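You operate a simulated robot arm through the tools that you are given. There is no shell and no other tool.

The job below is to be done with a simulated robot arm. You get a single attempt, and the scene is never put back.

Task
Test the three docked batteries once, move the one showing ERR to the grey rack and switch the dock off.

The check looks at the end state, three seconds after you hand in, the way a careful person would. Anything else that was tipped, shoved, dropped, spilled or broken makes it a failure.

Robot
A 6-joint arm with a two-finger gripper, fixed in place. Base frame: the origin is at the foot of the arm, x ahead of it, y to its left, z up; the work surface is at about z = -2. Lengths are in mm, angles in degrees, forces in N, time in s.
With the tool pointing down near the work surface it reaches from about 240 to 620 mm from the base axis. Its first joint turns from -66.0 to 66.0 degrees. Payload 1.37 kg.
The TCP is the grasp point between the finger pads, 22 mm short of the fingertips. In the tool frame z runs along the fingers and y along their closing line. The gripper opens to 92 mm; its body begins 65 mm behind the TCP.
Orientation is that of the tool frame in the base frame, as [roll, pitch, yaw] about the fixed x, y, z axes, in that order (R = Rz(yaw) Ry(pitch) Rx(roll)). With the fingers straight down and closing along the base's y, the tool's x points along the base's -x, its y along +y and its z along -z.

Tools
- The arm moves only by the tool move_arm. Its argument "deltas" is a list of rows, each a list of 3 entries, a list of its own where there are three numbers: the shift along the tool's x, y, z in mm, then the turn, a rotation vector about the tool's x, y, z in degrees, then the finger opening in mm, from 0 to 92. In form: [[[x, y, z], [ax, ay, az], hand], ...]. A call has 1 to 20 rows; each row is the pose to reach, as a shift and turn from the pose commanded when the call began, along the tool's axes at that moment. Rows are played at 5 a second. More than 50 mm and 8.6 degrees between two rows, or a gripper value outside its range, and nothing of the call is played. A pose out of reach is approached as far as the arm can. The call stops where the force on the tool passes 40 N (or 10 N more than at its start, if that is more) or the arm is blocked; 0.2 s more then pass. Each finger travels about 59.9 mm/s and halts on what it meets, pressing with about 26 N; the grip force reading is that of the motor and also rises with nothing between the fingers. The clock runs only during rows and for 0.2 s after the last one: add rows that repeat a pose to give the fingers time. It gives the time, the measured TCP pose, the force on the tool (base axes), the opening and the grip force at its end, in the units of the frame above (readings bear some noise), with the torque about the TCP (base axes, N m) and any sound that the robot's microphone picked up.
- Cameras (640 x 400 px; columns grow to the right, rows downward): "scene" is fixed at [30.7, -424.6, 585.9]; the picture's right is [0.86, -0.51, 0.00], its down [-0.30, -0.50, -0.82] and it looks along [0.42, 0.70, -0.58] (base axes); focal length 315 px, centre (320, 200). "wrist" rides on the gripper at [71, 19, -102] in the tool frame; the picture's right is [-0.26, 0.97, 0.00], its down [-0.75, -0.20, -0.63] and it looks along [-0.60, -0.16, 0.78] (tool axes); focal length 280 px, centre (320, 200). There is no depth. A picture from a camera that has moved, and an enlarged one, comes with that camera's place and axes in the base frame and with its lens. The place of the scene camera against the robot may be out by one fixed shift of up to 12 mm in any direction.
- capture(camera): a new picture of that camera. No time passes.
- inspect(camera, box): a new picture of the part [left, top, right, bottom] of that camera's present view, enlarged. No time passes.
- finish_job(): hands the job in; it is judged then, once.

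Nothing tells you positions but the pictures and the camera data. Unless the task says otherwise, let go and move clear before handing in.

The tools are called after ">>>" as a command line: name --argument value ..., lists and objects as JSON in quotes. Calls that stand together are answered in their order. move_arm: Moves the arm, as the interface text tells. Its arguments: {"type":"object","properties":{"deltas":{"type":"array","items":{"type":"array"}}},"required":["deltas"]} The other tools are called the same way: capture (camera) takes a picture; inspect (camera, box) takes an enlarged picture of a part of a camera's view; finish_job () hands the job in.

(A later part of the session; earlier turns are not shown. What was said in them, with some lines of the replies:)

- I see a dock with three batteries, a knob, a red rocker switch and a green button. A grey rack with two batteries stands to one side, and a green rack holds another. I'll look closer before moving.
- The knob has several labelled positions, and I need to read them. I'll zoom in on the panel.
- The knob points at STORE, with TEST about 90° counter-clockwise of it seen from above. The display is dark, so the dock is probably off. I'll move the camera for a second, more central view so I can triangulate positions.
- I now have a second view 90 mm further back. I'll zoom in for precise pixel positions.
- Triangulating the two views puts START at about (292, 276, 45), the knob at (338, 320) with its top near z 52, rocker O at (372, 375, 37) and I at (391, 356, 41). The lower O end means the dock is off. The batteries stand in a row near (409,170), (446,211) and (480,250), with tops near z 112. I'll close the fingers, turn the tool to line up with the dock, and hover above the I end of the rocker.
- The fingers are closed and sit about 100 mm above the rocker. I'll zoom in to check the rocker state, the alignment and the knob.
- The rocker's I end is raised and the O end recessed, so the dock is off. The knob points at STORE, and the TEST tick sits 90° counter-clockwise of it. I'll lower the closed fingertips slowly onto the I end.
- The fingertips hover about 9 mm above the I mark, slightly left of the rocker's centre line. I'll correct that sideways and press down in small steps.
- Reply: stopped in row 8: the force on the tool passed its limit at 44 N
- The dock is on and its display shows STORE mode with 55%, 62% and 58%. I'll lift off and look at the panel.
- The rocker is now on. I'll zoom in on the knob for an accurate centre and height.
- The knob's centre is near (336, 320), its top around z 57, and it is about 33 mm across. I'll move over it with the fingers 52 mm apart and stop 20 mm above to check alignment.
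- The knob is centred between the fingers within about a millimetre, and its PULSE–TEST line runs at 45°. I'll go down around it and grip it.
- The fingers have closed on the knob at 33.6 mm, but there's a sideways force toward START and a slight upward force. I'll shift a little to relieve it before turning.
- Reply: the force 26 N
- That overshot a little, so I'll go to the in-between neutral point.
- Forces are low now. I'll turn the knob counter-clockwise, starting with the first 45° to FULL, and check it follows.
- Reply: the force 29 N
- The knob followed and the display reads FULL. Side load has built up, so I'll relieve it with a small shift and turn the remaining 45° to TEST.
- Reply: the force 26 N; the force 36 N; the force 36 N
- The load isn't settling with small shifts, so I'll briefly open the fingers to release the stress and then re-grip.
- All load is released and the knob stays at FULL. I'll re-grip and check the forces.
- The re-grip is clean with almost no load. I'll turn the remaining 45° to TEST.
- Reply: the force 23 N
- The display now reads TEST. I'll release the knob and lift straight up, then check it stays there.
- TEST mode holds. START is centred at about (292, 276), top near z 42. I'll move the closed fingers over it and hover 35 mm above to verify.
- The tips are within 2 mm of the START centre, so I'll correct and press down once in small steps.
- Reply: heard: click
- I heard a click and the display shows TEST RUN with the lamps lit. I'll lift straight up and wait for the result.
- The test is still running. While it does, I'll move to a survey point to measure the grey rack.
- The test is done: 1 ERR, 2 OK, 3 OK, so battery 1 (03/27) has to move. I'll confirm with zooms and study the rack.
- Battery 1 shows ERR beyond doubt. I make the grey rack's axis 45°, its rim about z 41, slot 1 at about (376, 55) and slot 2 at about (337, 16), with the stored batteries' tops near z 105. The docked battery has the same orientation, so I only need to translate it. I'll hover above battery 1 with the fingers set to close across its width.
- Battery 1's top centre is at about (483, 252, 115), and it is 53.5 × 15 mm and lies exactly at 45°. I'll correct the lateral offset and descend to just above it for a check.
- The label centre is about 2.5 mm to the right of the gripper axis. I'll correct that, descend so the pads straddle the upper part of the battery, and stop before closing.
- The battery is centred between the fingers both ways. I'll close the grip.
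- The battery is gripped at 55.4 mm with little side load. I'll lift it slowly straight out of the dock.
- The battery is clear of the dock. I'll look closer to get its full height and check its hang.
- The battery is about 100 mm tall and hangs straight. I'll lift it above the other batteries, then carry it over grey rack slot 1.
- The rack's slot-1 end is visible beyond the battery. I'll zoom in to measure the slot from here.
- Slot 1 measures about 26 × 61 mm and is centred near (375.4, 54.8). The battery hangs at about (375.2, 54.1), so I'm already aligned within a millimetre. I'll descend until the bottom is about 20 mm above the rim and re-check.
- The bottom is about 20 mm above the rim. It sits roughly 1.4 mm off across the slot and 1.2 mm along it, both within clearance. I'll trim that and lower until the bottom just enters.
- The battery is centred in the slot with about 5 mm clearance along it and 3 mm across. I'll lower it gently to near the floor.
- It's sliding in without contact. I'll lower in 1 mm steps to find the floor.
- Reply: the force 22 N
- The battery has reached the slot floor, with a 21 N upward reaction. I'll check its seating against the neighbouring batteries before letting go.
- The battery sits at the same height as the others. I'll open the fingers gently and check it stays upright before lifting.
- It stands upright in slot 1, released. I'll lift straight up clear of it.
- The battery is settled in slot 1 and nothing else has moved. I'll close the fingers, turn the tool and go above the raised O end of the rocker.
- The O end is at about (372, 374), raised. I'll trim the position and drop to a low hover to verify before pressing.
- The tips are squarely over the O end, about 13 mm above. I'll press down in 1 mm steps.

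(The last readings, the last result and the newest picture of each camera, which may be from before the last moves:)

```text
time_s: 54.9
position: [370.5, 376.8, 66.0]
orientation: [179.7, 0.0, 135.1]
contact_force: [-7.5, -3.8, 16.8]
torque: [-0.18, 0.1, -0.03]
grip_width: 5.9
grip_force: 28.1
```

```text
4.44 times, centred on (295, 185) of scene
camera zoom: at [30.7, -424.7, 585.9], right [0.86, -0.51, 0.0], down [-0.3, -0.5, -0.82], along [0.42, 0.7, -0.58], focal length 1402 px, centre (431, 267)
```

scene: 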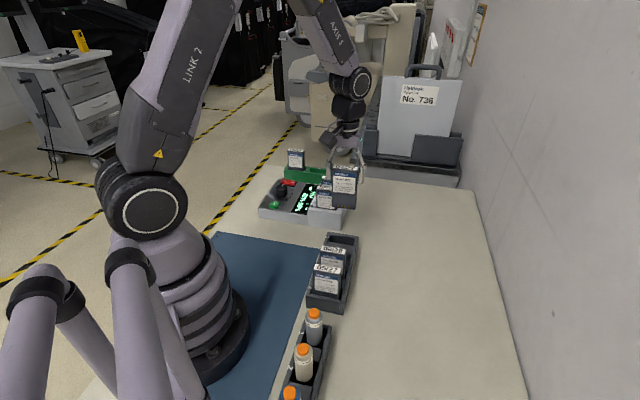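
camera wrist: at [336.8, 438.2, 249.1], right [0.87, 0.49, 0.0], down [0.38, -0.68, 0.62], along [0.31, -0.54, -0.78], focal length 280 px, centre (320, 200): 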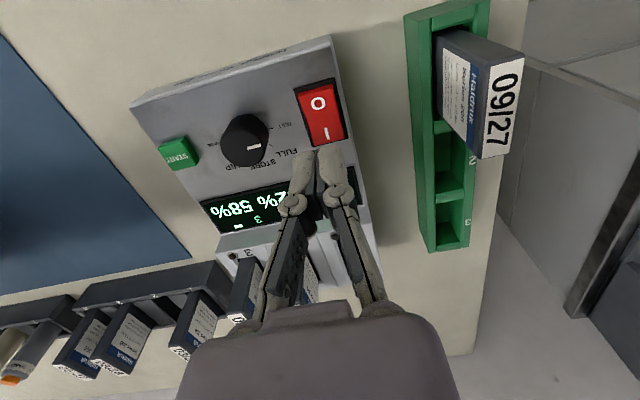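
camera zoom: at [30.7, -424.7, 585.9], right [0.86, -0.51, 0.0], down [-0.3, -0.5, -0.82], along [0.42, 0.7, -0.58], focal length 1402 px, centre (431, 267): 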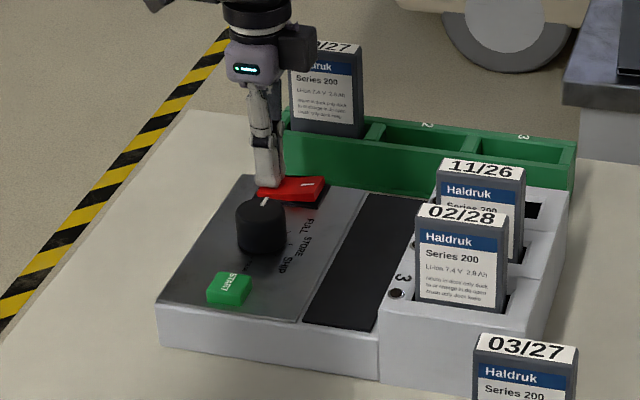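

The display has gone dark, so the dock is off. I'll lift clear and back away.

>>> move_arm --deltas '[[[0, 0, -5], [0, 0, 0], 0], [[0, 0, -25], [0, 0, 0], 0], [[0, 0, -55], [0, 0, 0], 0], [[0, 0, -90], [0, 0, 0], 0], [[0, 0, -130], [0, 0, 0], 10], [[0, 0, -170], [0, 0, 0], 20], [[0, 0, -200], [0, 0, 0], 20], [[0, 0, -200], [0, 0, 0], 20]]'

>>> capture --camera "wrist"

>>> capture --camera "scene"

>>> inspect --camera "scene" --box '[255, 140, 365, 320]'

>>> inspect --camera "scene" --box '[265, 165, 335, 225]'

```text
time_s: 56.6
position: [370.0, 375.9, 266.4]
orientation: [179.9, 0.1, 135.0]
contact_force: [-0.4, 0.8, -0.7]
torque: [0.0, 0.01, -0.02]
grip_width: 20.1
grip_force: 0.1
```

```text
taken
camera wrist: at [333.4, 440.2, 364.6], right [0.87, 0.5, 0.0], down [0.39, -0.68, 0.62], along [0.31, -0.54, -0.78], focal length 280 px, centre (320, 200)
```

wrist: 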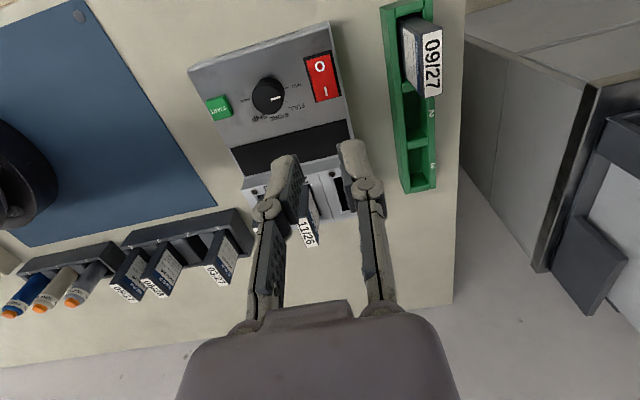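

```text
taken
```

scene: 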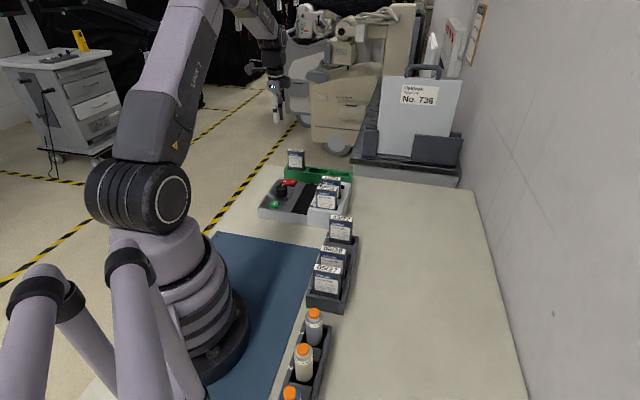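

```text
2.22 times, centred on (310, 230) of scene
camera zoom: at [30.7, -424.6, 585.9], right [0.86, -0.51, 0.0], down [-0.3, -0.5, -0.82], along [0.42, 0.7, -0.58], focal length 701 px, centre (342, 133)
```

zoom: 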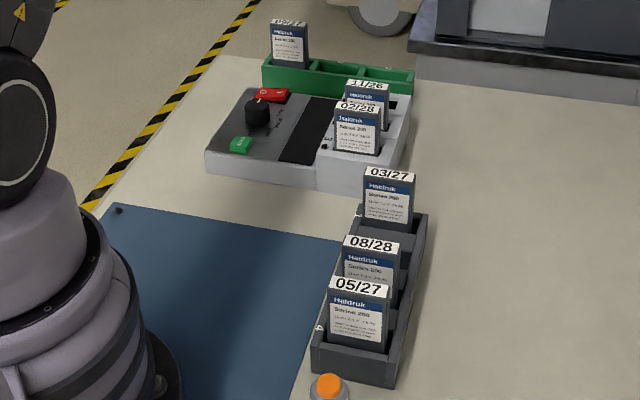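

```text
6.67 times, centred on (300, 195) of scene
camera zoom: at [30.7, -424.6, 585.9], right [0.86, -0.51, 0.0], down [-0.3, -0.5, -0.82], along [0.42, 0.7, -0.58], focal length 2102 px, centre (453, 233)
```

zoom: 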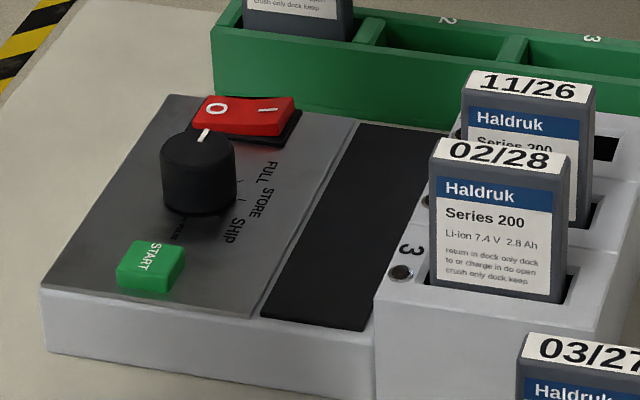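

Everything looks done. The test ran once, the ERR battery 03/27 stands upright in grey rack slot 1, and the rocker is on O with a dark display. The other batteries, the dock and the racks haven't moved, and the arm is clear, so I'm handing in.

>>> finish_job

```text
The job is handed in.
```

The job is handed in. The dock tested all three batteries in a single run, and slot 1 (03/27) showed ERR while slots 2 and 3 showed OK.

- **ERR battery:** 03/27 is now upright in slot 1 of the grey rack, seated at the same height as the batteries already there.
- **Dock:** it is switched off at the rocker and the display is dark. The mode knob was on STORE when I started; I turned it to TEST for the run and left it there.
- **Everything else:** in the last pictures the other batteries, the bottles, both racks and the dock are where they were. The arm is clear, with nothing in the gripper.
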